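You operate a simulated robot arm through the tools that you are given. There is no shell and no other tool.

You run a simulated robot arm. Do the job below in one go: nothing can be reset, and whatever is moved stays where it is left.

TASK
Gauge brick No 72: blue tray if the needle is on green, otherwise the other tray.
Fine: Slide it under the blue gauge, turn its knob down till the lamp lights, turn it back, leave the slide out.

It is judged by the outcome, as a careful person would: the job done as asked, and still so three seconds after it is handed in. It fails if anything else is knocked over, pushed out of place, dropped, spilled or broken.

THE ROBOT
A 7-joint arm with a two-finger parallel gripper, fixed in place. Base frame: the origin is at the foot of the arm, x ahead of it, y to its left, z up; the work surface is at about z = 0.8. Readings come in m, degrees, newtons and seconds.
Its first joint turns from -132.0 to 132.0 degrees. Payload 3.91 kg.
The tool frame sits at the grasp point between the pads (the TCP): z along the fingers, y along the line on which they close. The tips reach 0.03 m beyond it. Largest opening 0.11 m; finger width 0.02, thickness 0.01; the body of the gripper, 0.048 by 0.112 m, starts 0.055 m behind the TCP.
Orientation is told as [roll, pitch, yaw] about the base's x, y, z axes, in that order, counted from this pose: with the fingers straight down and closing along the base's y, the tool's x points along the base's -x, its y along +y and its z along -z.

THE INTERFACE
- The arm moves only by the tool apply_moves. Its argument "rows" is text: rows parted by semicolons, each of 7 numbers parted by spaces: the shift along the tool's x, y, z in units of 250 mm (1.0 is 250 mm), then the turn, a rotation vector about the tool's x, y, z in units of 120 degrees (1.0 is 120 degrees), then the gripper command, from -1 (shut) to 1 (fully open), values between in proportion. In form: dx dy dz ax ay az hand; .... A call has 1 to 20 rows; each row is the pose to reach, as a shift and turn from the pose commanded when the call began, along the tool's axes at that moment. A call with a number of a shift or a turn outside -1 to 1 is refused whole. A row lasts 0.2 s, in which the tool goes at most 0.05 m and 8.6 degrees; a call with a longer step from one row to the next is refused whole, and so is a gripper value outside its range. Where a pose cannot be reached the arm comes as near as it can. A force on the tool above 40 N (or 10 N above the force at the start of the call, whichever is more), or a blocked arm, ends the call early, and 0.2 s more pass. The fingers move at their own pace (about 0.108 m/s each) and stop on an object; they squeeze with about 27 N. The grip force told is the motor's: it shows also when the fingers shut on nothing. Time passes only in rows, and 0.2 s behind the last, so rows that repeat a pose let the fingers close. It gives the time, the measured TCP pose, the force on the tool (base axes), the opening and the grip force at its end, in the units of the frame above (readings bear some noise), with the torque about the TCP (base axes, N m) and any sound that the robot's microphone picked up.
- Cameras (640 x 400 px; columns grow to the right, rows downward): "scene" is fixed at [0.208, 0.4966, 1.392]; the picture's right is [0.35, -0.94, 0.00], its down [0.05, 0.02, -1.00] and it looks along [0.93, 0.35, 0.06] (base axes); focal length 214 px, centre (320, 200). "wrist" rides on the gripper at [0.072, 0.017, -0.103] in the tool frame; the picture's right is [-0.23, 0.97, 0.00], its down [-0.76, -0.18, -0.62] and it looks along [-0.61, -0.14, 0.78] (tool axes); focal length 222 px, centre (320, 200).
- grab_frame(camera): a new picture of that camera. The clock stands still meanwhile.
- measure_at(camera, pixels): for up to 12 pixels [column, row] of the newest picture of that camera ("zoom" is the newest enlarged one), the place [x, y, z] in the base frame of the surface seen there, good to about 0.002 m, but the place of the scene camera against the robot may be out by one fixed shift of up to 0.025 m in any direction. The clock stands still meanwhile.
- zoom(camera, box): a new picture of the part [left, top, right, bottom] of that camera's present view, enlarged. The clock stands still meanwhile.
- close_job(): hands the job in; it is judged then, once.

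Open the gripper and draw the arm clear of the work before you hand the job in, unless the task says otherwise.

The tools are called after "Request:" as a command line: name --argument value ..., lists and objects as JSON in quotes. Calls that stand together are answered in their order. apply_moves: Moves the arm, as the interface text tells. Its arguments: {"type":"object","properties":{"rows":{"type":"string"}},"required":["rows"]} The other tools are called the same way: grab_frame (camera) takes a picture; measure_at (camera, pixels) gives the place of the surface under pixels of a picture; zoom (camera, box) takes an enlarged picture of a part of a camera's view; close_job () hands the job in.

At the start:

```text
clock: 0.0
tcp_pos: [0.4567, 0.5809, 1.3052]
orientation: [0.0, -0.1, -0.1]
wrist_force: [-1.1, -0.2, 0.0]
torque: [0.03, 0.02, -0.02]
width: 0.1101
gripper_force: 0.0
```

scene: 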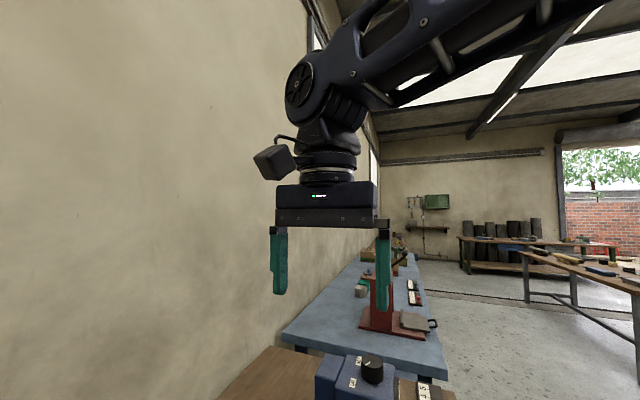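
wrist: 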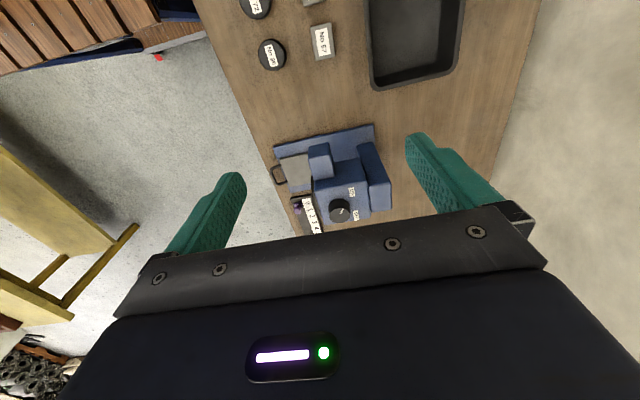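

The first wrist picture shows a blue gauge near (340,180), two round items near (255,8) and (271,55), a block at (322,41) and a dark tray at (415,40). I'll enlarge both views to read the labels.

Request:
zoom --camera "wrist" --box '[220, 0, 480, 160]'

Request:
zoom --camera "wrist" --box '[250, 110, 410, 240]'

Request:
zoom --camera "scene" --box '[260, 230, 480, 400]'

```text
2.46 times, centred on (350, 80) of wrist
```

zoom: 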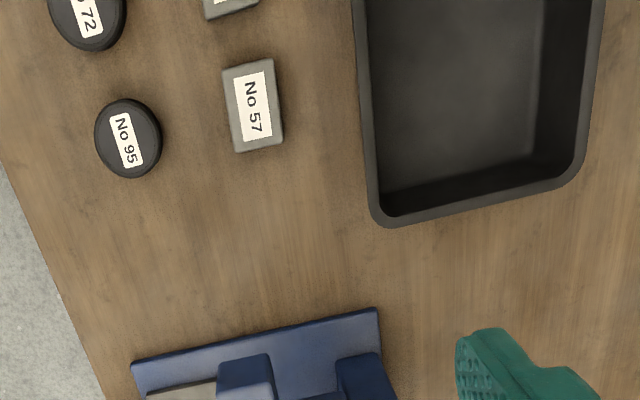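

```text
3.08 times, centred on (330, 175) of wrist
```

zoom: 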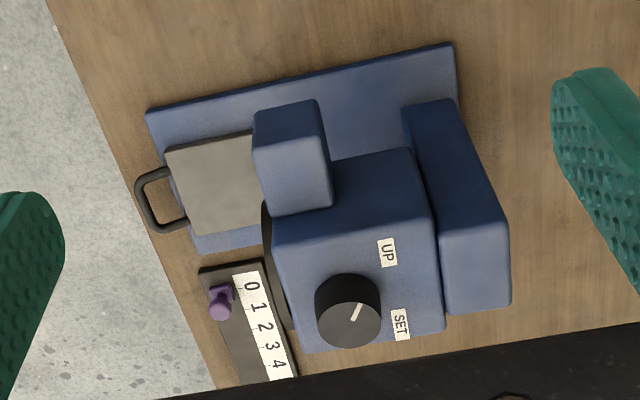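

```text
2.35 times, centred on (370, 315) of scene
```

zoom: 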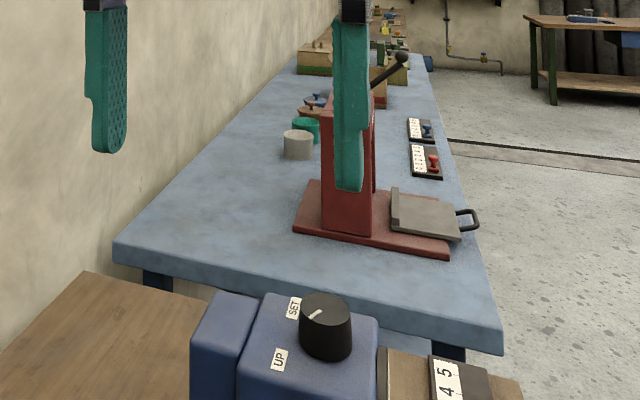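

The black round piece at the top edge seems to carry "72". I'll measure the main features before moving the arm to see more.

Request:
grab_frame --camera "wrist"

Request:
measure_at --camera "wrist" --pixels '[[255, 8], [271, 55], [322, 41], [410, 40], [375, 86], [323, 190], [339, 210], [299, 172], [279, 175], [303, 210], [320, 160], [376, 150]]'

```text
taken
```

wrist: 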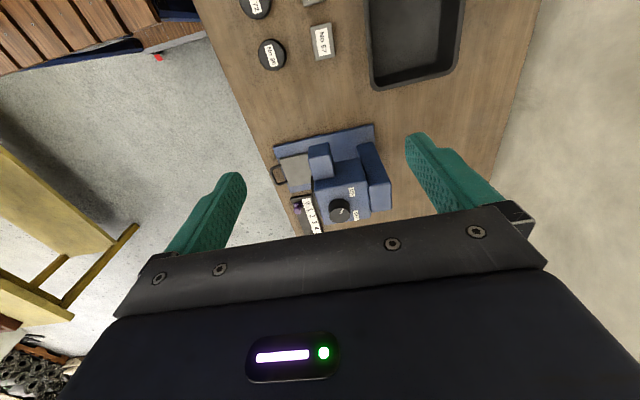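

```text
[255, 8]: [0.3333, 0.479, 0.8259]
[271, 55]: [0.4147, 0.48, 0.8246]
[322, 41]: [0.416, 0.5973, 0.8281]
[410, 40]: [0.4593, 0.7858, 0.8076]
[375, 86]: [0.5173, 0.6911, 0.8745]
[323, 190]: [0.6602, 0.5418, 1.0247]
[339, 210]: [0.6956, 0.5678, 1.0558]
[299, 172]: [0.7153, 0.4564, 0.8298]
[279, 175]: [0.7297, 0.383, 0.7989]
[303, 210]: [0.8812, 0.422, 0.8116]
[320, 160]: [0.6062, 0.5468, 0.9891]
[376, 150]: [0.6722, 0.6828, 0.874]
```

The black piece "72" is at about (0.333, 0.479, 0.826), and the gauge stands around (0.7, 0.55). I'll move 0.25 m toward -x at this height to see the rest of the bench.

Request:
apply_moves --rows "0.15 0 0 0 0 0 1; 0.3 0 0 0 0 0 1; 0.45 0 0 0 0 0 1; 0.6 0 0 0 0 0 1; 0.75 0 0 0 0 0 1; 0.9 0 0 0 0 0 1; 1 0 0 0 0 0 1; 1 0 0 0 0 0 1"

Request:
grab_frame --camera "wrist"

Request:
grab_frame --camera "scene"

```text
clock: 1.8
tcp_pos: [0.206, 0.5809, 1.3065]
orientation: [0.0, 0.0, -0.1]
wrist_force: [0.6, 0.0, 0.0]
torque: [0.01, 0.01, 0.01]
width: 0.1099
gripper_force: 0.0
```

```text
taken
```

wrist: 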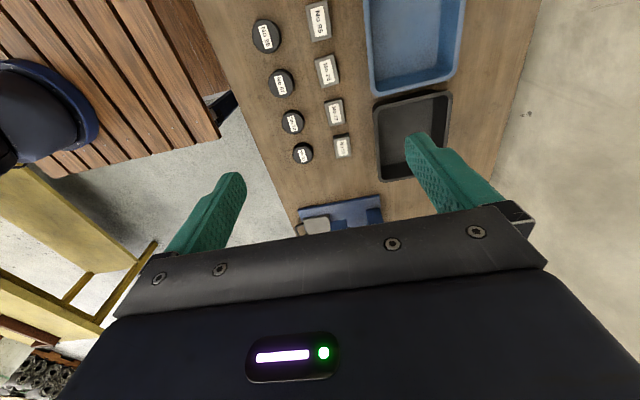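

```text
taken
```

scene: 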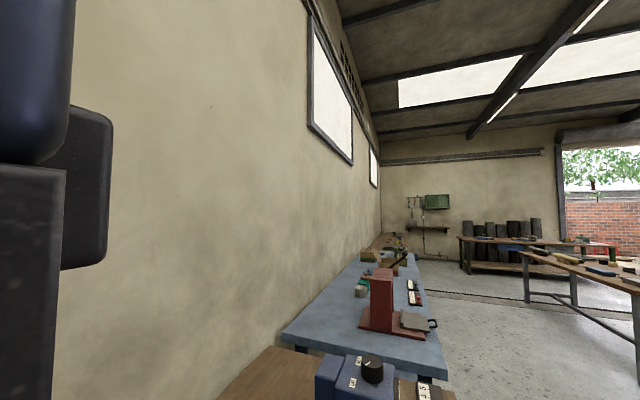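

Now four round pieces, four rectangular ones and two trays (blue at (415,40), black at (412,135)) are in view. I'll enlarge the labels.

Request:
zoom --camera "wrist" --box '[240, 0, 370, 90]'

Request:
zoom --camera "wrist" --box '[260, 80, 380, 170]'

Request:
zoom --camera "scene" --box '[240, 340, 480, 400]'

Request:
measure_at --camera "wrist" --pixels '[[265, 36], [280, 83], [292, 122], [302, 153], [319, 22], [327, 71], [335, 112], [342, 147], [415, 40], [408, 125], [376, 95], [455, 85]]'

```text
4.44 times, centred on (305, 45) of wrist
```

zoom: 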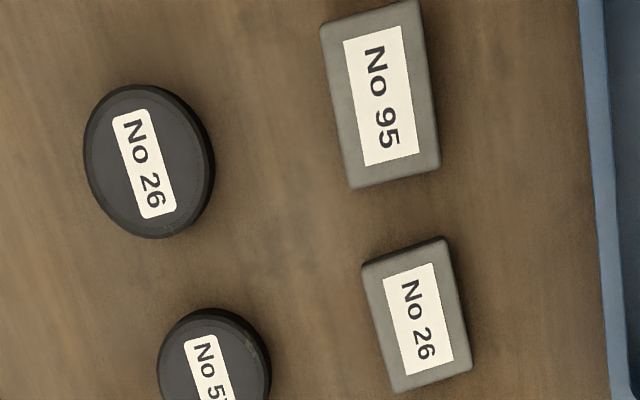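

```text
4.44 times, centred on (320, 125) of wrist
```

zoom: 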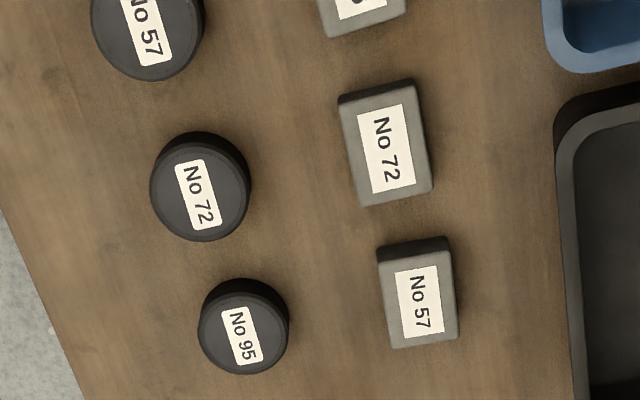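

```text
2.67 times, centred on (360, 370) of scene
```

zoom: 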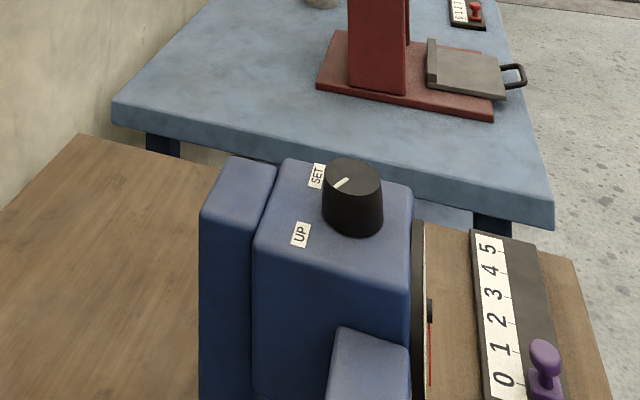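

```text
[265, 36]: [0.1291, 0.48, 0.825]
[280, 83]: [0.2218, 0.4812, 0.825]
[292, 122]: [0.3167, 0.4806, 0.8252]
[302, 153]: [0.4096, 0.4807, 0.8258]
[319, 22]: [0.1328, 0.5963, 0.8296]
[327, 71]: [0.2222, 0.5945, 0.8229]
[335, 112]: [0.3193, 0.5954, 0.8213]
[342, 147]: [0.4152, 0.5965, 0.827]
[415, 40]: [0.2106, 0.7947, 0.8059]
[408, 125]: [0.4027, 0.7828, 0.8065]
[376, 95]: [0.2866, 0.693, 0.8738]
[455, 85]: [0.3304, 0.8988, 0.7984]
```

The brick No 72 is the grey rectangular one at about (0.320, 0.595, 0.825); the black round No 72 is a different kind of piece. Next I want a close look at the gauge face on its -y side, so I'll swing around with yaw +90°.

Request:
apply_moves --rows "-0.081 -0.078 0 0 0 -0.068 1; -0.161 -0.157 0 0 0 -0.136 1; -0.242 -0.235 0 0 0 -0.205 1; -0.323 -0.313 0 0 0 -0.273 1; -0.404 -0.392 0 0 0 -0.341 1; -0.484 -0.47 0 0 0 -0.409 1; -0.565 -0.549 0 0 0 -0.477 1; -0.646 -0.627 0 0 0 -0.545 1; -0.727 -0.705 0 0 0 -0.614 1; -0.807 -0.784 0 0 0 -0.682 1; -0.888 -0.862 0 0 0 -0.75 1; -0.888 -0.862 0 0 0 -0.75 1"

Request:
grab_frame --camera "wrist"

```text
clock: 4.4
tcp_pos: [0.4285, 0.3649, 1.3057]
orientation: [0.0, -0.1, 89.9]
wrist_force: [0.4, 0.2, 0.6]
torque: [0.01, -0.04, 0.0]
width: 0.1098
gripper_force: 0.1
```

```text
taken
```

wrist: 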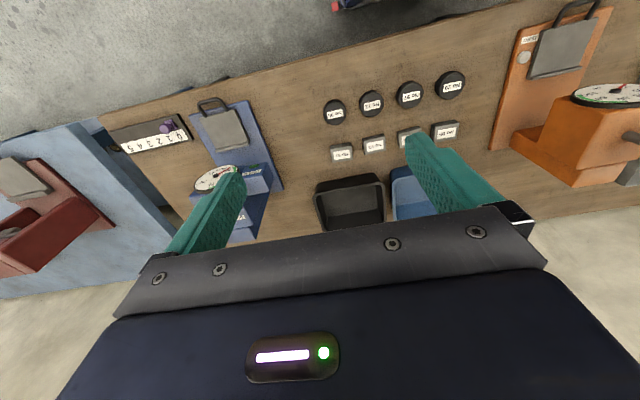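

The blue gauge's dial faces -y (seen at (215,180)). I'll move to its -y side with the tool tilted 45° forward to see the dial, slide and lamp.

Request:
apply_moves --rows "0.11 -0.098 0.067 0 -0.042 0 1; 0.22 -0.196 0.133 0 -0.083 0 1; 0.33 -0.293 0.2 0 -0.125 0 1; 0.44 -0.391 0.267 0 -0.167 0 1; 0.54 -0.489 0.333 0 -0.208 0 1; 0.65 -0.587 0.4 0 -0.25 0 1; 0.76 -0.684 0.467 0 -0.292 0 1; 0.87 -0.782 0.533 0 -0.333 0 1; 0.98 -0.88 0.6 0 -0.375 0 1; 0.98 -0.88 0.6 0 -0.375 0 1"

Request:
grab_frame --camera "wrist"

```text
clock: 6.6
tcp_pos: [0.6478, 0.1192, 1.1543]
orientation: [0.1, -45.1, 90.0]
wrist_force: [0.0, -0.3, 0.1]
torque: [0.01, -0.05, -0.03]
width: 0.11
gripper_force: 0.0
```

```text
taken
```

wrist: 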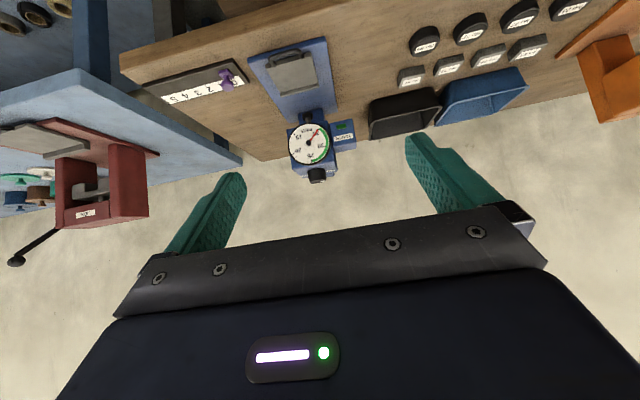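

The gauge's face is now visible around (309,143). I'll enlarge it and measure the slide, anvil, lamp and knob.

Request:
zoom --camera "wrist" --box '[240, 30, 370, 190]'

Request:
zoom --camera "wrist" --box '[280, 110, 370, 190]'

```text
2.50 times, centred on (305, 110) of wrist
```

zoom: 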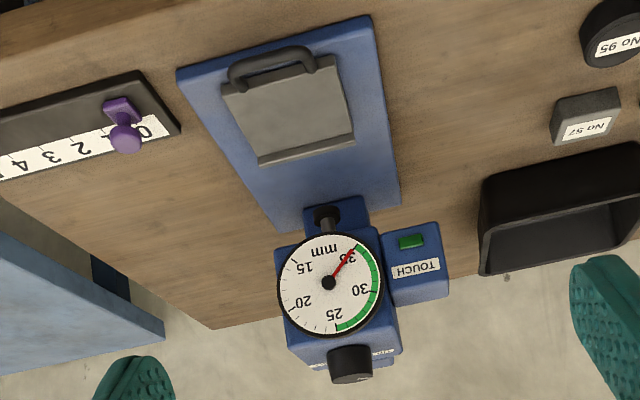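

```text
5.00 times, centred on (325, 150) of wrist
```

zoom: 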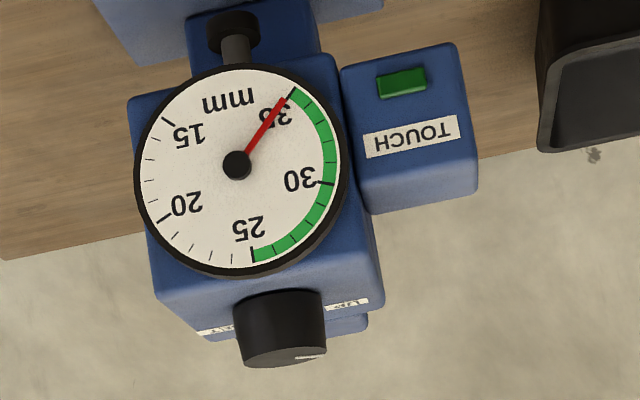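

The dial runs 15–35 mm with green from 25 to 35; the needle rests at 35 with the spindle raised, and the TOUCH lamp is dark. I'll enlarge and measure the slide, handle and spindle.

Request:
zoom --camera "wrist" --box '[245, 30, 345, 130]'

```text
4.00 times, centred on (295, 80) of wrist
```

zoom: 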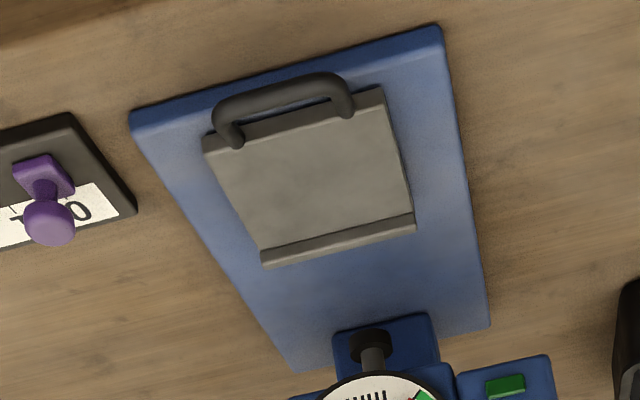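

Now measuring slide corners, handle, lip, base and spindle on this enlarged picture.

Request:
measure_at --camera "zoom" --pixels '[[210, 145], [380, 95], [405, 212], [265, 250], [275, 93], [219, 115], [345, 90], [310, 180], [338, 242], [370, 340], [140, 120], [440, 45]]'

Request:
measure_at --camera "zoom" --pixels '[[235, 140], [348, 112], [275, 100], [300, 85], [320, 258], [400, 300], [485, 320], [300, 365], [505, 384], [390, 330], [385, 150], [230, 190]]'

```text
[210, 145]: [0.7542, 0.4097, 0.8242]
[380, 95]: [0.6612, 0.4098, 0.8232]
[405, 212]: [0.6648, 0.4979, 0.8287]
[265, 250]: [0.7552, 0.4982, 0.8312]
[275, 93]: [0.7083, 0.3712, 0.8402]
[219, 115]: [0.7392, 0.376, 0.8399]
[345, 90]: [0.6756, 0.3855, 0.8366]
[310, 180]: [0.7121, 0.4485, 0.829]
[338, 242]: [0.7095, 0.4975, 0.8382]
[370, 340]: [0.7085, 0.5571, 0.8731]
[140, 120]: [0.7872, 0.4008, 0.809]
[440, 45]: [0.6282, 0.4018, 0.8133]
```

```text
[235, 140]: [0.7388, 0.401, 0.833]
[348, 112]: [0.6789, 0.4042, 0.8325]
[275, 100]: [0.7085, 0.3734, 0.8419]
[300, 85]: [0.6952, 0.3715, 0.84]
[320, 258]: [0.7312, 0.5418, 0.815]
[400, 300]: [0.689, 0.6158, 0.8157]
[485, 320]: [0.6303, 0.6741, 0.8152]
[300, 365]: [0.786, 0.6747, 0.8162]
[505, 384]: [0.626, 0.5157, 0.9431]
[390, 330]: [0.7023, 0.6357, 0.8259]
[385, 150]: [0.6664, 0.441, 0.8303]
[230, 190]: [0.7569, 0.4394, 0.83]
```

Slide plate: x 0.66–0.756, y 0.41–0.50, top ≈0.829; handle bar at y≈0.372, z≈0.84; spindle near (0.708, 0.557). Next I'll go above to inspect the knob and its labels.

Request:
apply_moves --rows "-0.124 -0.025 0.053 0 0.047 0 1; -0.248 -0.05 0.106 0 0.094 0 1; -0.371 -0.075 0.159 0 0.141 0 1; -0.495 -0.1 0.212 0 0.188 0 1; -0.619 -0.125 0.265 0 0.234 0 1; -0.743 -0.15 0.318 0 0.281 0 1; -0.866 -0.175 0.371 0 0.328 0 1; -0.99 -0.2 0.424 0 0.375 0 1; -0.99 -0.2 0.424 0 0.375 0 1"

Request:
grab_frame --camera "wrist"

```text
clock: 8.6
tcp_pos: [0.698, 0.3693, 1.256]
orientation: [0.0, 0.1, 89.9]
wrist_force: [-0.1, 0.0, 0.1]
torque: [0.03, -0.01, 0.01]
width: 0.11
gripper_force: 0.0
```

```text
taken
```

wrist: 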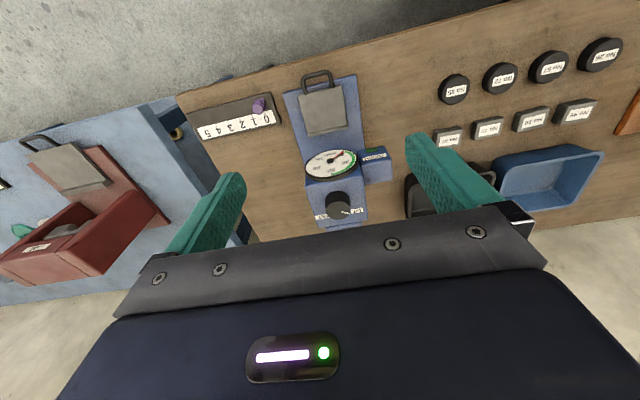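

The knob shows at (338,205). I'll enlarge the gauge and measure the knob, labels and body.

Request:
zoom --camera "wrist" --box '[290, 135, 400, 235]'

Request:
measure_at --camera "wrist" --pixels '[[338, 210], [330, 212], [346, 211], [310, 192], [360, 188], [331, 162], [308, 165], [354, 160], [375, 157], [388, 165], [320, 222], [357, 222]]'

```text
4.00 times, centred on (345, 185) of wrist
```

zoom: 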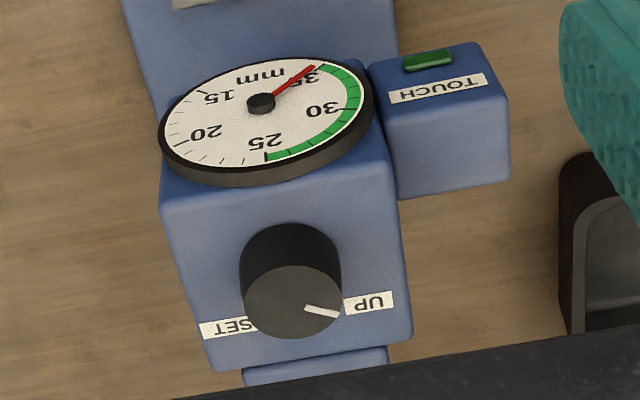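

```text
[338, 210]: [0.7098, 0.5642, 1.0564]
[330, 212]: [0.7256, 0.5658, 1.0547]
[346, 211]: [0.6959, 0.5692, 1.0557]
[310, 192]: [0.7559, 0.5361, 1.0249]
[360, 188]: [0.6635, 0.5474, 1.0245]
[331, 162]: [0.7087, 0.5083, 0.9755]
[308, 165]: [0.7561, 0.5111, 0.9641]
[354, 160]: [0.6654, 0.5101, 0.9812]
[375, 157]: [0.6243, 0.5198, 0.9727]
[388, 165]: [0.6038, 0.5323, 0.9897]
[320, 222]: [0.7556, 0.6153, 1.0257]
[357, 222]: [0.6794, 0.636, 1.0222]
```

The pointer is at UP (toward -x); SET lies to the +x side. I'll measure knob edges, pointer and labels on this enlargement.

Request:
measure_at --camera "zoom" --pixels '[[247, 300], [335, 300], [292, 268], [292, 335], [308, 307], [335, 314], [368, 303], [215, 330], [245, 326], [290, 240], [292, 300], [310, 378]]'

```text
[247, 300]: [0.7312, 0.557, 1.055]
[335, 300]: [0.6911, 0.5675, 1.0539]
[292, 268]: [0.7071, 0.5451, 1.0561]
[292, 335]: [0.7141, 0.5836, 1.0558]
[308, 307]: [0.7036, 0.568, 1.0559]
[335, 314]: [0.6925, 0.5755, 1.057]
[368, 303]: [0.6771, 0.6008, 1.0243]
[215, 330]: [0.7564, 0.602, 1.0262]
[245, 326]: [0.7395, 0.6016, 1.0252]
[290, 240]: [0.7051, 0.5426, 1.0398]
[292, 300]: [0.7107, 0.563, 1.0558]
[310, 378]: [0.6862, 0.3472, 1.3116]
```

Knob centre ≈ (0.7105, 0.5635), top 1.056, body top 1.025; pointer at UP (~145°), SET at ~45°, so "down" is clockwise seen from above. Now I'll move over to brick No 72, ending with a 15° lean so the gripper will clear the dial later.

Request:
apply_moves --rows "-0.05 0.16 0.03 0 0 0 1; -0.1 0.32 0.1 0 0 0 1; -0.15 0.48 0.16 0 0 0 1; -0.2 0.64 0.22 0 0 0 1; -0.25 0.8 0.3 0 0 0 1"

Request:
apply_moves --rows "-0.06 0.142 0.065 0 -0.025 0 1; -0.12 0.285 0.13 0 -0.05 0 1; -0.18 0.427 0.195 0 -0.075 0 1; -0.24 0.57 0.26 0 -0.1 0 1; -0.304 0.712 0.324 0 -0.125 0 1; -0.304 0.712 0.324 0 -0.125 0 1"

Request:
grab_frame --camera "wrist"

```text
clock: 9.8
tcp_pos: [0.4993, 0.4329, 1.1795]
orientation: [0.1, 0.0, 89.8]
wrist_force: [0.2, -1.0, 0.0]
torque: [0.02, 0.04, -0.04]
width: 0.1103
gripper_force: 0.1
```

```text
clock: 11.2
tcp_pos: [0.3218, 0.5095, 1.0995]
orientation: [0.1, -15.0, 89.8]
wrist_force: [0.7, -0.1, -0.6]
torque: [0.02, 0.0, -0.01]
width: 0.11
gripper_force: 0.1
```

```text
taken
```

wrist: 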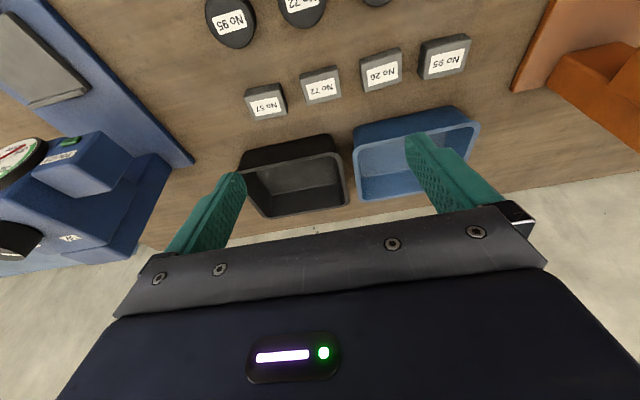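

Brick No 72 is at (321,83) between No 57 and No 26. I'll enlarge and measure its edges.

Request:
zoom --camera "wrist" --box '[280, 55, 370, 115]'

Request:
zoom --camera "wrist" --box '[235, 45, 475, 205]'

```text
6.67 times, centred on (325, 85) of wrist
```

zoom: 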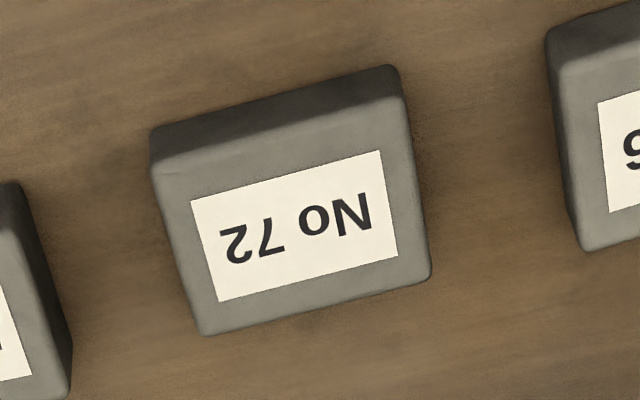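

```text
2.50 times, centred on (355, 125) of wrist
```

zoom: 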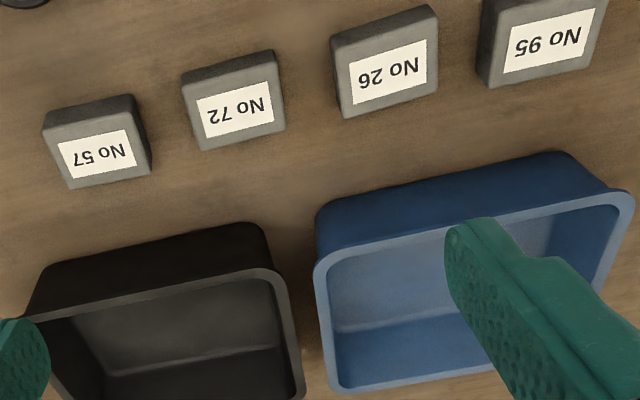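

Measuring brick corners, neighbour edges and the tray rims.

Request:
measure_at --camera "wrist" --pixels '[[301.3, 81.8], [335.5, 71.5], [340, 95.5], [309, 103], [321, 88], [285, 90], [362, 85], [317, 160], [295, 170], [350, 160], [410, 170], [475, 127]]'

Request:
measure_at --camera "zoom" --pixels '[[265, 255], [295, 390], [120, 250], [310, 230], [320, 290], [335, 385], [560, 155], [620, 195], [190, 110], [270, 55], [150, 180], [330, 50]]'

```text
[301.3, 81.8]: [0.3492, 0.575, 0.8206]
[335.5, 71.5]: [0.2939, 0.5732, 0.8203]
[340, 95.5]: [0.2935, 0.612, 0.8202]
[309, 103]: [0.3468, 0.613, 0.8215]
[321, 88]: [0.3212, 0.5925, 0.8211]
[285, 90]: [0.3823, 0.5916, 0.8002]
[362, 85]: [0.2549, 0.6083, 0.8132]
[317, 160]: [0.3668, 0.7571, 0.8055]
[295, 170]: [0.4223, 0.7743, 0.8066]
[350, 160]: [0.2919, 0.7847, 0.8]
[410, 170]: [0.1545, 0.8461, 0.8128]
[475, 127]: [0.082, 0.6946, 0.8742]
```

```text
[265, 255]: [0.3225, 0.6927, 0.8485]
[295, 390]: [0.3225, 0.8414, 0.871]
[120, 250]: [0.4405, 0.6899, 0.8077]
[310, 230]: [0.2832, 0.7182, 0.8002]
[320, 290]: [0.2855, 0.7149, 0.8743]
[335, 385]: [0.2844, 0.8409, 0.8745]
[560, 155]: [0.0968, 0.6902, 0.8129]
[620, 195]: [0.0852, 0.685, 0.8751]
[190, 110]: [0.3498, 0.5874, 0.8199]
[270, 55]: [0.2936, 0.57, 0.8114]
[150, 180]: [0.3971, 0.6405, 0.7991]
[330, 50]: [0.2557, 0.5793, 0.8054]
```

Brick 72 spans x 0.292–0.350, y 0.573–0.614, top 0.8205 (about 20.5 mm tall), with ~37 mm gaps to its neighbours. I'll descend above it with the fingers opened to 0.08 m.

Request:
apply_moves --rows "-0.022 0.001 0.155 0 0 0 0.45; -0.044 0.002 0.31 0 0 0 0.45; -0.067 0.002 0.465 0 0 0 0.45; -0.089 0.003 0.62 0 0 0 0.45; -0.111 0.004 0.775 0 0 0 0.45; -0.111 0.004 0.775 0 0 0 0.45"

Request:
grab_frame --camera "wrist"

```text
clock: 12.6
tcp_pos: [0.3194, 0.5849, 0.9198]
orientation: [-0.1, -15.0, 90.0]
wrist_force: [0.4, 0.7, -0.7]
torque: [0.02, 0.03, -0.01]
width: 0.08
gripper_force: 0.0
```

```text
taken
```

wrist: 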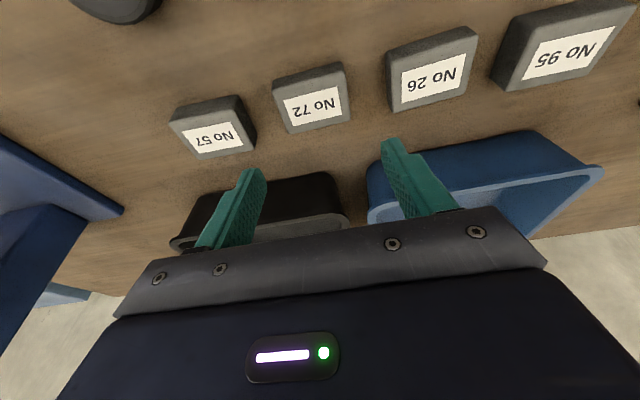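

The fingers straddle No 72's line properly. I descend to TCP z 0.835 and close.

Request:
apply_moves --rows "0.027 -0.006 0.11 0 0 0 0.45; 0.054 -0.006 0.22 0 0 0 0.45; 0.07 -0.006 0.28 0 0 0 0.45; 0.0816 -0.006 0.329 0 0 0 0.45; 0.0816 -0.006 0.329 0 0 0 0.45"

Request:
grab_frame --camera "wrist"

```text
clock: 13.8
tcp_pos: [0.3214, 0.5875, 0.835]
orientation: [0.1, -14.9, 90.1]
wrist_force: [1.0, 1.1, 0.0]
torque: [0.01, 0.01, 0.0]
width: 0.0796
gripper_force: 0.2
```

```text
taken
```

wrist: 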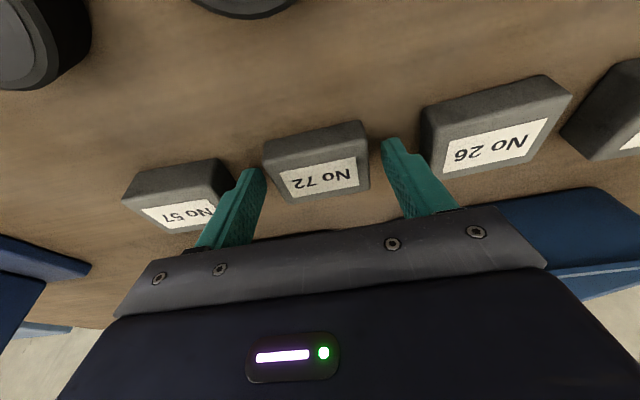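

Fingers sit either side of brick 72. I close, then lift 0.10 m straight up.

Request:
apply_moves --rows "0 0 0 0 0 0 -1; 0 0 0 0 0 0 -1; 0 0 0 0 0 0 -1; 0 0 0 0 0 0 -1; -0.02 0 -0.077 0 0 0 -1; -0.041 0 -0.154 0 0 0 -1; -0.062 0 -0.232 0 0 0 -1; -0.083 0 -0.309 0 0 0 -1; -0.1035 0 -0.386 0 0 0 -1; -0.1035 0 -0.386 0 0 0 -1"

Request:
grab_frame --camera "wrist"

```text
clock: 16.0
tcp_pos: [0.321, 0.5876, 0.9357]
orientation: [0.0, -15.0, 90.0]
wrist_force: [-0.1, 0.3, -0.4]
torque: [0.01, -0.01, 0.01]
width: 0.0609
gripper_force: 26.9
```

```text
taken
```

wrist: 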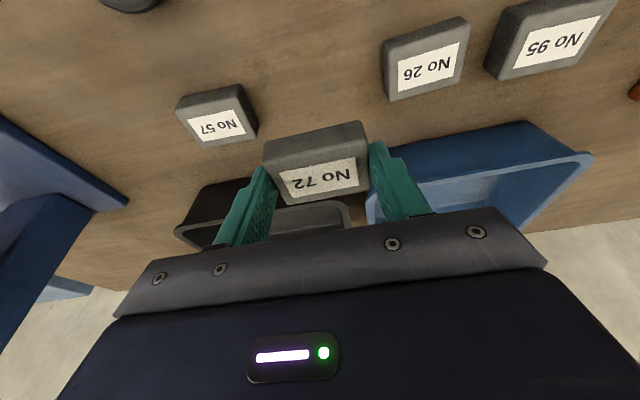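

The brick is held (width 0.061, grip 27 N). I'll carry it at height ~1.0 around the -y side of the gauge to above the slide.

Request:
apply_moves --rows "0.099 -0.1 -0.068 0 0 0 -1; 0.198 -0.2 -0.136 0 0 0 -1; 0.297 -0.3 -0.204 0 0 0 -1; 0.397 -0.4 -0.272 0 0 0 -1; 0.496 -0.5 -0.34 0 0 0 -1; 0.595 -0.6 -0.408 0 0 0 -1"

Request:
apply_moves --rows "0 -0.15 0 0 0 0 -1; 0 -0.3 0 0 0 0 -1; 0 -0.45 0 0 0 0 -1; 0 -0.6 0 0 0 0 -1; 0 -0.75 0 0 0 0 -1; 0 -0.95 0 0 0 0 -1; 0 -0.95 0 0 0 0 -1"

Request:
grab_frame --camera "wrist"

Request:
grab_frame --camera "scene"

```text
clock: 17.4
tcp_pos: [0.471, 0.4166, 0.9952]
orientation: [0.0, -14.9, 90.0]
wrist_force: [0.3, 0.1, -2.0]
torque: [-0.01, -0.03, 0.03]
width: 0.0616
gripper_force: 27.0
```

```text
clock: 19.0
tcp_pos: [0.7086, 0.4175, 0.9965]
orientation: [-0.1, -15.0, 90.0]
wrist_force: [0.2, 0.2, -0.1]
torque: [-0.02, -0.02, 0.02]
width: 0.0613
gripper_force: 27.2
```

```text
taken
```

wrist: 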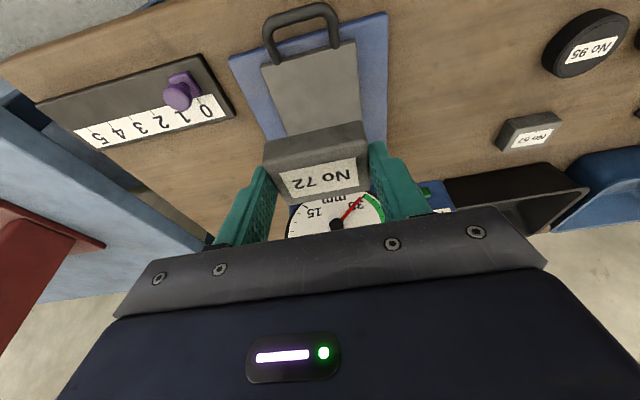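

```text
taken
```

scene: 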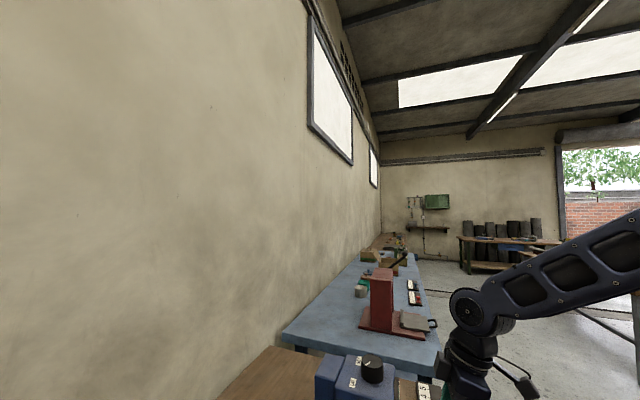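

The slide and handle are close and clear now; I measure them again from here for accuracy.

Request:
zoom --camera "wrist" --box '[220, 0, 400, 140]'

Request:
measure_at --camera "wrist" --pixels '[[264, 70], [353, 42], [360, 115], [310, 80], [340, 110], [298, 12], [270, 22], [328, 9], [273, 55], [337, 38], [275, 62], [336, 46]]'

```text
2.86 times, centred on (310, 70) of wrist
```

zoom: 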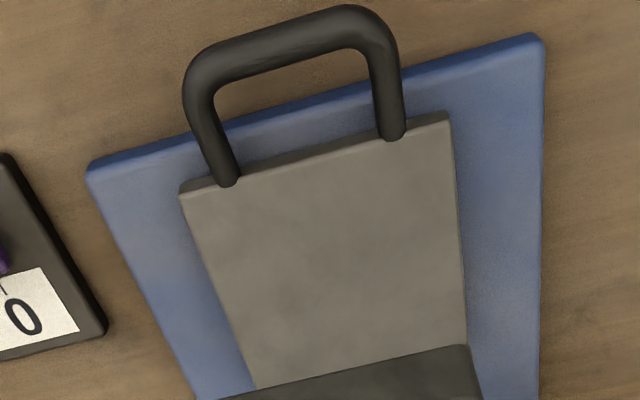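

```text
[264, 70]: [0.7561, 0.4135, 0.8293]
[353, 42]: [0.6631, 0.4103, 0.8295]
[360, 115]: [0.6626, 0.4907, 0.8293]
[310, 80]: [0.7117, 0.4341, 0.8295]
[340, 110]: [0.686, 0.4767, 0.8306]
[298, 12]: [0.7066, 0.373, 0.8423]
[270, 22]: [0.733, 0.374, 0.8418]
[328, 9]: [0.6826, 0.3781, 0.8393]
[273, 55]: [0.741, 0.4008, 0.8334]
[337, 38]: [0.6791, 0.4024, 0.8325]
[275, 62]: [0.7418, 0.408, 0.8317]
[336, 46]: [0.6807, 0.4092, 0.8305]
```

Plate top is 0.8295, centre x 0.709, usable y 0.41–0.493. I lower the brick onto the plate centre (y≈0.451), stopping at about 1 mm above contact.

Request:
apply_moves --rows "0.002 -0.001 0.15 0 0 0 -1; 0.004 -0.001 0.3 0 0 0 -1; 0.006 -0.001 0.4 0 0 0 -1; 0.007 -0.001 0.46 0 0 0 -1; 0.017 -0.001 0.5 0 0 0 -1; 0.027 -0.001 0.533 0 0 0 -1; 0.027 -0.001 0.533 0 0 0 -1"

Request:
grab_frame --camera "wrist"

```text
clock: 20.6
tcp_pos: [0.7098, 0.4446, 0.8659]
orientation: [0.0, -14.9, 90.0]
wrist_force: [-0.7, 0.6, -0.4]
torque: [-0.01, 0.0, -0.02]
width: 0.0611
gripper_force: 27.0
```

```text
taken
```

wrist: 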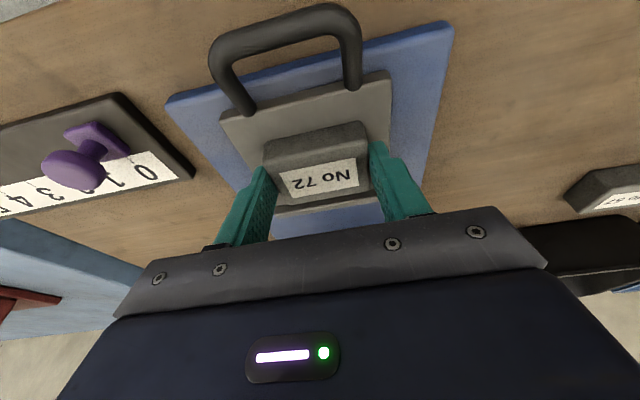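

The brick hovers just over the plate. I lower 1.5 mm, open the fingers, and check.

Request:
apply_moves --rows "0.0015 0 0.006 0 0 0 -1; 0.0015 0 0.006 0 0 0 -1; 0.0015 0 0.006 0 0 0 0.4; 0.0015 0 0.006 0 0 0 0.4; 0.0015 0 0.006 0 0 0 0.4"

Request:
grab_frame --camera "wrist"

```text
clock: 21.8
tcp_pos: [0.7079, 0.445, 0.8616]
orientation: [0.1, -15.0, 90.0]
wrist_force: [-0.2, -0.3, 0.3]
torque: [0.02, -0.01, -0.03]
width: 0.0772
gripper_force: 0.1
```

```text
taken
```

wrist: 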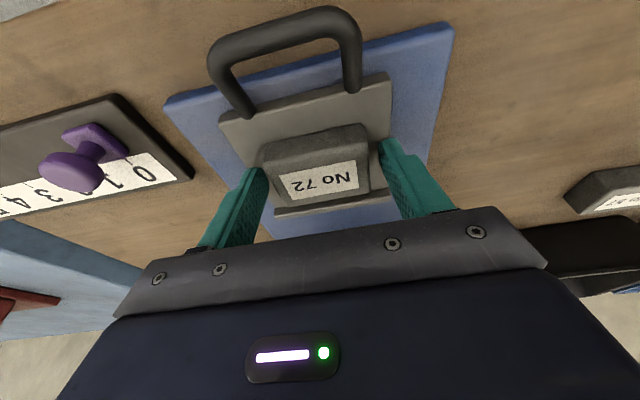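

The brick rests on the plate. I back off along the finger axis, close the fingers, and come down on the -y side of the handle bar.

Request:
apply_moves --rows "0 0 -0.1 0 0 0 0.4; 0 0 -0.25 0 0 0 0.4; 0 0 -0.4 0 0 0 0.4; 0.134 -0.002 -0.436 0 0 0 -1; 0.268 -0.002 -0.472 0 0 0 -1; 0.402 -0.002 -0.509 0 0 0 -1; 0.402 -0.002 -0.509 0 0 0 -1"

Request:
grab_frame --camera "wrist"

```text
clock: 23.4
tcp_pos: [0.7097, 0.3141, 0.9606]
orientation: [0.1, -15.0, 90.1]
wrist_force: [-0.8, 0.2, -0.2]
torque: [0.02, 0.02, 0.01]
width: 0.0
gripper_force: 27.4
```

```text
taken
```

wrist: 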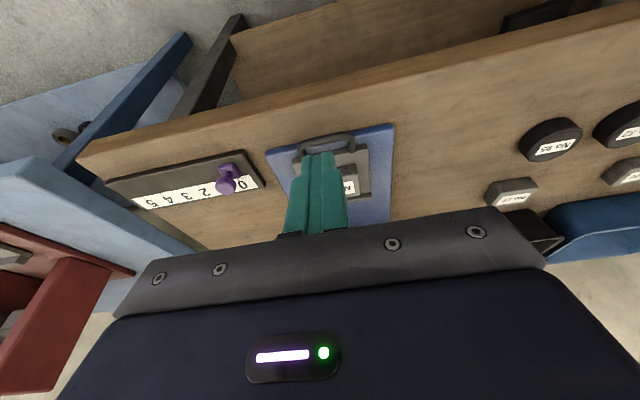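

The closed fingers are off the -y side of the handle. I lower to TCP z≈0.856.

Request:
apply_moves --rows "0.036 0.002 0.135 0 0 0 -1; 0.073 0.003 0.27 0 0 0 -1; 0.109 0.004 0.405 0 0 0 -1; 0.109 0.004 0.405 0 0 0 -1"

Request:
grab_frame --camera "wrist"

```text
clock: 24.4
tcp_pos: [0.7075, 0.3129, 0.8547]
orientation: [0.1, -15.0, 89.9]
wrist_force: [-0.6, 0.2, -0.4]
torque: [-0.01, -0.02, 0.0]
width: 0.0
gripper_force: 27.2
```

```text
taken
```

wrist: 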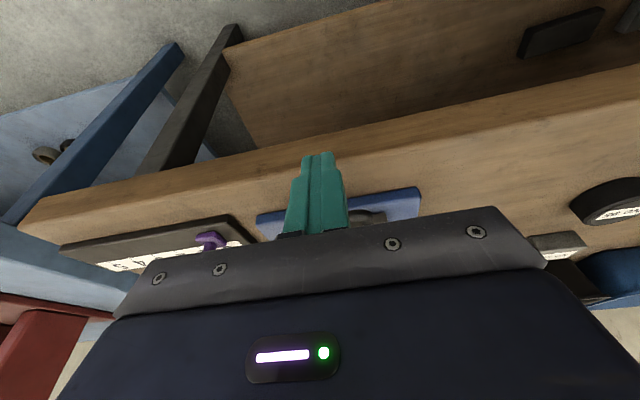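

Positioned in front of the bar. I push in +y in small steps and watch the force.

Request:
apply_moves --rows "-0.077 0 0.0207 0 0 0 -1; -0.116 0 0.031 0 0 0 -1; -0.155 0 0.0414 0 0 0 -1; -0.193 0 0.0518 0 0 0 -1; -0.232 0 0.0621 0 0 0 -1; -0.27 0 0.0725 0 0 0 -1; -0.309 0 0.0828 0 0 0 -1; -0.309 0 0.0828 0 0 0 -1"

Request:
grab_frame --camera "wrist"

```text
clock: 26.2
tcp_pos: [0.7079, 0.3946, 0.8554]
orientation: [0.1, -15.0, 90.0]
wrist_force: [0.9, 0.0, -0.6]
torque: [-0.03, 0.02, 0.05]
width: 0.0
gripper_force: 26.9
```

```text
taken
```

wrist: 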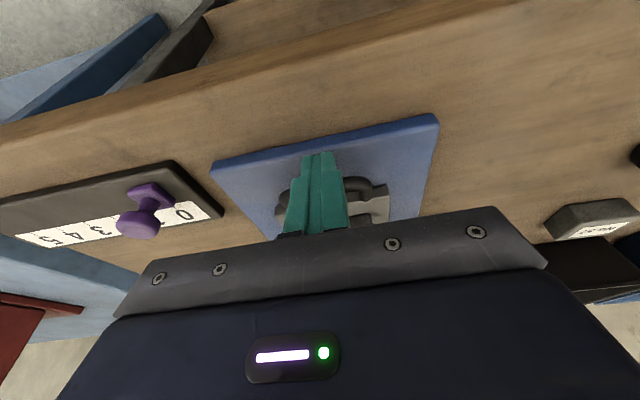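

The slide is moving easily (about 0.043 m so far). I continue pushing another 0.055 m.

Request:
apply_moves --rows "-0.039 0 0.0104 0 0 0 -1; -0.077 0 0.0207 0 0 0 -1; -0.116 0 0.031 0 0 0 -1; -0.155 0 0.0414 0 0 0 -1; -0.193 0 0.0518 0 0 0 -1; -0.212 0 0.0569 0 0 0 -1; -0.212 0 0.0569 0 0 0 -1"

Request:
grab_frame --camera "wrist"

```text
clock: 27.8
tcp_pos: [0.7074, 0.4501, 0.8552]
orientation: [0.0, -15.0, 89.8]
wrist_force: [0.6, 0.1, -0.4]
torque: [0.02, 0.02, -0.04]
width: 0.0
gripper_force: 27.0
```

```text
taken
```

wrist: 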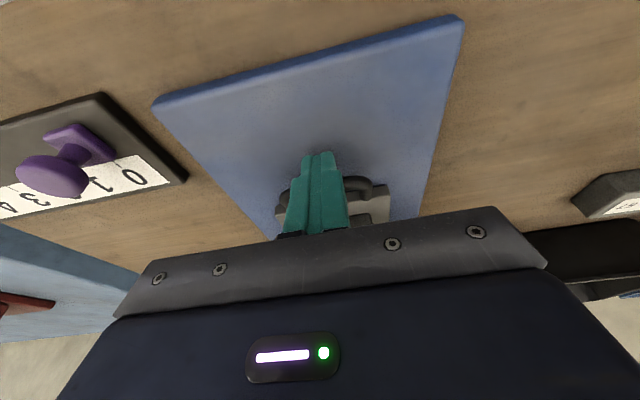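

About 0.098 m in. I push the rest in 3 mm steps until it stops (up to 0.018 m).

Request:
apply_moves --rows "-0.0116 0 0.0031 0 0 0 -1; -0.0232 0 0.0062 0 0 0 -1; -0.0348 0 0.0093 0 0 0 -1; -0.0464 0 0.0124 0 0 0 -1; -0.0541 0 0.0145 0 0 0 -1; -0.0541 0 0.0145 0 0 0 -1"

```text
clock: 29.2
tcp_pos: [0.708, 0.4633, 0.8557]
orientation: [0.0, -15.1, 89.9]
wrist_force: [0.8, -1.2, -0.8]
torque: [-0.02, 0.01, 0.03]
width: 0.0
gripper_force: 27.1
```

Only -1.2 N so far with the slide ~0.112 m in. I nudge a few mm more to find the end stop.

Request:
apply_moves --rows "-0.006 0 0.0016 0 0 0 -1; -0.0116 0 0.0031 0 0 0 -1; -0.0116 0 0.0031 0 0 0 -1; -0.0116 0 0.0031 0 0 0 -1"

```text
clock: 30.2
tcp_pos: [0.7078, 0.4673, 0.8549]
orientation: [0.1, -15.0, 89.9]
wrist_force: [-0.2, 0.4, 0.3]
torque: [0.0, -0.01, -0.01]
width: 0.0
gripper_force: 26.9
```

Still no stop felt at ~0.116 m. I back away and look from the front to see where the brick is relative to the spindle.

Request:
apply_moves --rows "0.116 0 -0.031 0 0 0 -1; 0.211 0 -0.157 0 -0.042 0 -1; 0.307 0 -0.282 0 -0.083 0 -1; 0.402 0 -0.408 0 -0.125 0 -1; 0.498 0 -0.534 0 -0.167 0 -1; 0.593 0 -0.66 0 -0.208 0 -1; 0.688 0 -0.785 0 -0.25 0 -1; 0.688 0 -0.785 0 -0.25 0 -1"

Request:
grab_frame --camera "wrist"

```text
clock: 32.0
tcp_pos: [0.7081, 0.2494, 1.0003]
orientation: [0.0, -45.1, 89.9]
wrist_force: [-0.7, -0.2, 0.9]
torque: [-0.01, -0.01, 0.0]
width: 0.0
gripper_force: 27.0
```

```text
taken
```

wrist: 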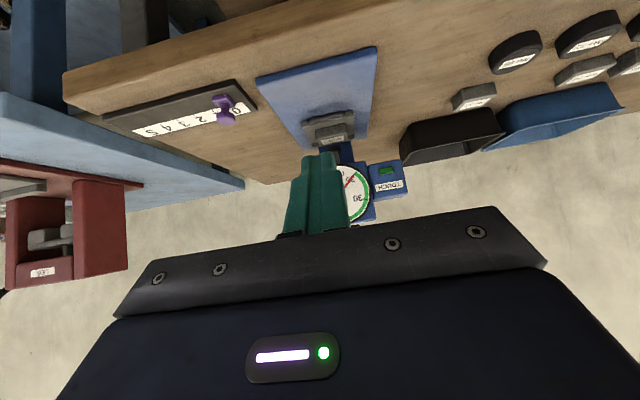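

The fingers partly cover it; I enlarge the slide area to see the brick and the spindle.

Request:
zoom --camera "wrist" --box '[290, 90, 390, 160]'

Request:
measure_at --camera "zoom" --pixels '[[270, 300], [275, 255], [250, 275], [350, 260], [225, 170], [300, 150], [280, 205], [200, 220], [360, 190], [400, 300], [340, 340], [300, 340]]'

```text
5.71 times, centred on (340, 125) of wrist
```

zoom: 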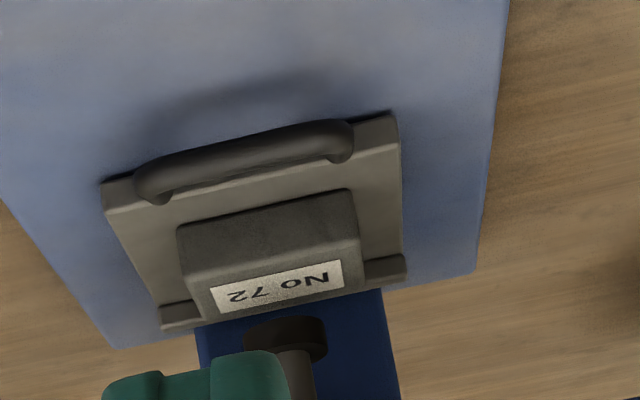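

```text
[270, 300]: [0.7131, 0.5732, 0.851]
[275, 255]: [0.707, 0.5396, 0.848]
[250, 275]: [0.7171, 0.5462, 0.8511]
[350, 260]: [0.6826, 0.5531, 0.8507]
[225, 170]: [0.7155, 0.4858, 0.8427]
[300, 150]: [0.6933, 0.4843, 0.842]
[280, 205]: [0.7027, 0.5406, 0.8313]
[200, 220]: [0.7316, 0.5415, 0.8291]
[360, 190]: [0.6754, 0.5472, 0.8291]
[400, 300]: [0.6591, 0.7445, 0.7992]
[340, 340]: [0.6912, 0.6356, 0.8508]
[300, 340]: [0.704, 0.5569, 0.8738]
```

The brick sits under the spindle (brick y ≈0.541–0.582, spindle foot at ≈0.56), top at 0.851 with the foot above it. Now I rise and straighten to a 15° lean, heading for the knob.

Request:
apply_moves --rows "-0.127 -0.002 -0.023 0 0.042 0 0.3; -0.255 -0.004 -0.047 0 0.083 0 0.3; -0.382 -0.006 -0.07 0 0.125 0 0.3; -0.509 -0.008 -0.094 0 0.167 0 0.3; -0.637 -0.009 -0.117 0 0.208 0 0.3; -0.764 -0.01 -0.141 0 0.25 0 0.3; -0.764 -0.01 -0.141 0 0.25 0 0.3"

Request:
apply_moves --rows "-0.098 0 0.026 -0.0162 0 -0.0604 0.3; -0.196 0 0.053 -0.0324 0 -0.1208 0.3; -0.295 0 0.079 -0.0485 0 -0.1811 0.3; -0.393 0 0.106 -0.0647 0 -0.2415 0.3; -0.491 0 0.132 -0.0809 0 -0.3019 0.3; -0.59 0 0.158 -0.097 0 -0.3622 0.3; -0.688 0 0.185 -0.1132 0 -0.4226 0.3; -0.786 0 0.211 -0.1294 0 -0.483 0.3; -0.786 0 0.211 -0.1294 0 -0.483 0.3"

Request:
grab_frame --camera "wrist"

Request:
grab_frame --camera "scene"

```text
clock: 33.6
tcp_pos: [0.7105, 0.3595, 1.1588]
orientation: [0.0, -15.0, 89.8]
wrist_force: [-0.1, -0.1, -0.4]
torque: [0.02, -0.02, -0.01]
width: 0.0716
gripper_force: 0.1
```

```text
clock: 35.6
tcp_pos: [0.7106, 0.5629, 1.1607]
orientation: [0.0, -15.0, 150.0]
wrist_force: [-0.2, -0.3, 0.3]
torque: [0.02, 0.01, 0.01]
width: 0.0716
gripper_force: 0.0
```

```text
taken
```

wrist: 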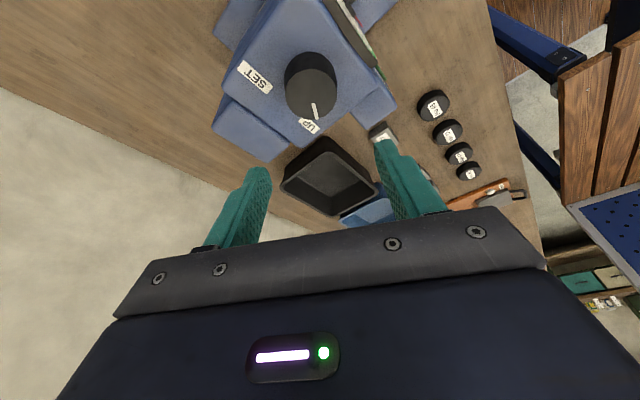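

```text
taken
```

scene: 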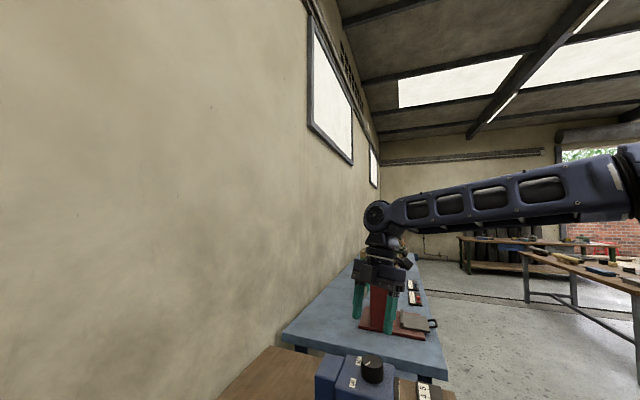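

The knob is at about (312,80) in view. I measure its top edge points for accurate centring.

Request:
zoom --camera "wrist" --box '[210, 0, 410, 160]'

Request:
measure_at --camera "wrist" --pixels '[[313, 72], [313, 114], [290, 95], [334, 92], [312, 93], [315, 105], [311, 86], [310, 127], [255, 76], [310, 60]]'

```text
2.50 times, centred on (310, 80) of wrist
```

zoom: 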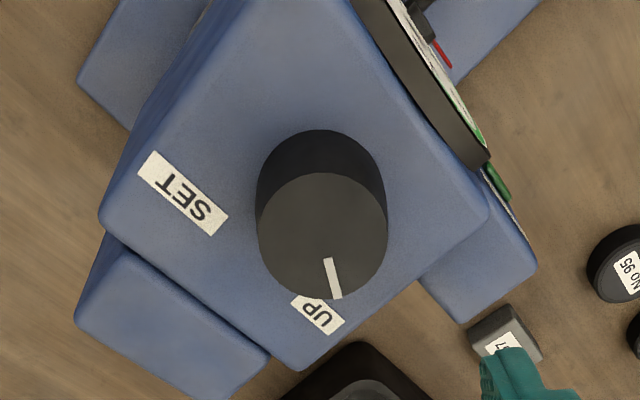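

```text
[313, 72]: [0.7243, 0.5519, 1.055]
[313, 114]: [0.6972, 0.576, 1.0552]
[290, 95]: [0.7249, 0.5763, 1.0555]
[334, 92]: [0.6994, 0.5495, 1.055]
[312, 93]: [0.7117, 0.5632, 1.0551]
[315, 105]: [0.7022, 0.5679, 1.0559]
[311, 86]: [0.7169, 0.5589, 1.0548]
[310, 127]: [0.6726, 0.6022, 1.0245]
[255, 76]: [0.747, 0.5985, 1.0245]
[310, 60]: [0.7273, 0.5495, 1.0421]
```

Knob centre (0.711, 0.5634). I descend so the fingers straddle it, tips about 4 mm above the body's top.

Request:
apply_moves --rows "0.03 -0.001 0.11 0 0 0 0.3; 0.06 -0.002 0.22 0 0 0 0.3; 0.085 -0.003 0.315 0 0 0 0.3; 0.1055 -0.003 0.389 0 0 0 0.3; 0.1055 -0.003 0.389 0 0 0 0.3"

Request:
grab_frame --camera "wrist"

```text
clock: 36.8
tcp_pos: [0.7117, 0.5639, 1.0587]
orientation: [-0.2, -15.0, 150.0]
wrist_force: [-0.5, -0.8, 0.6]
torque: [0.02, 0.02, 0.0]
width: 0.0713
gripper_force: 0.1
```

```text
taken
```

wrist: 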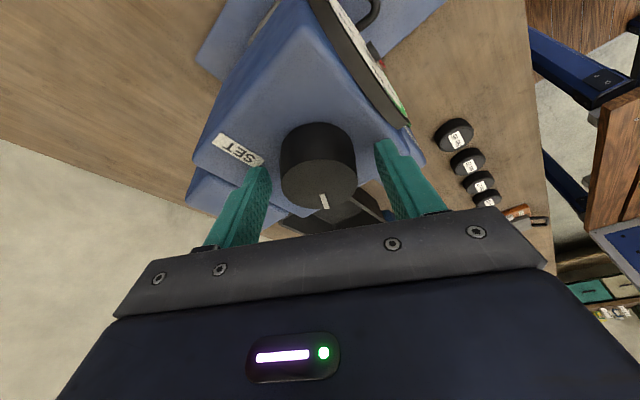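

The knob is centred between the fingers. I close on it.

Request:
apply_moves --rows "0 0 0 0 0 0 -1; 0 0 0 0 0 0 -1; 0 0 0 0 0 0 -1; 0 0 0 0 0 0 -1"

Request:
grab_frame --camera "wrist"

```text
clock: 37.8
tcp_pos: [0.7112, 0.5637, 1.0581]
orientation: [0.0, -15.0, 150.0]
wrist_force: [1.4, 4.8, -1.8]
torque: [0.24, -0.15, -0.05]
width: 0.0472
gripper_force: 44.8
```

```text
taken
```

wrist: 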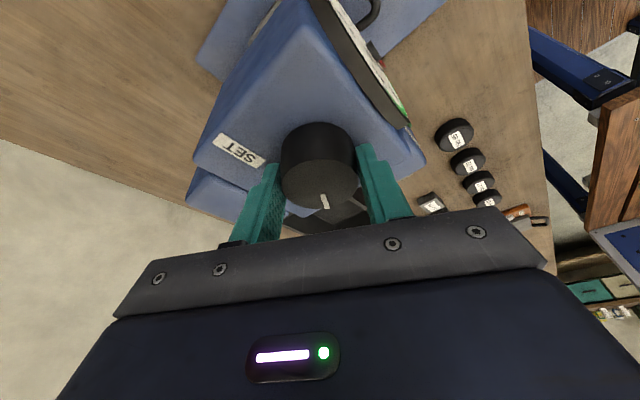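

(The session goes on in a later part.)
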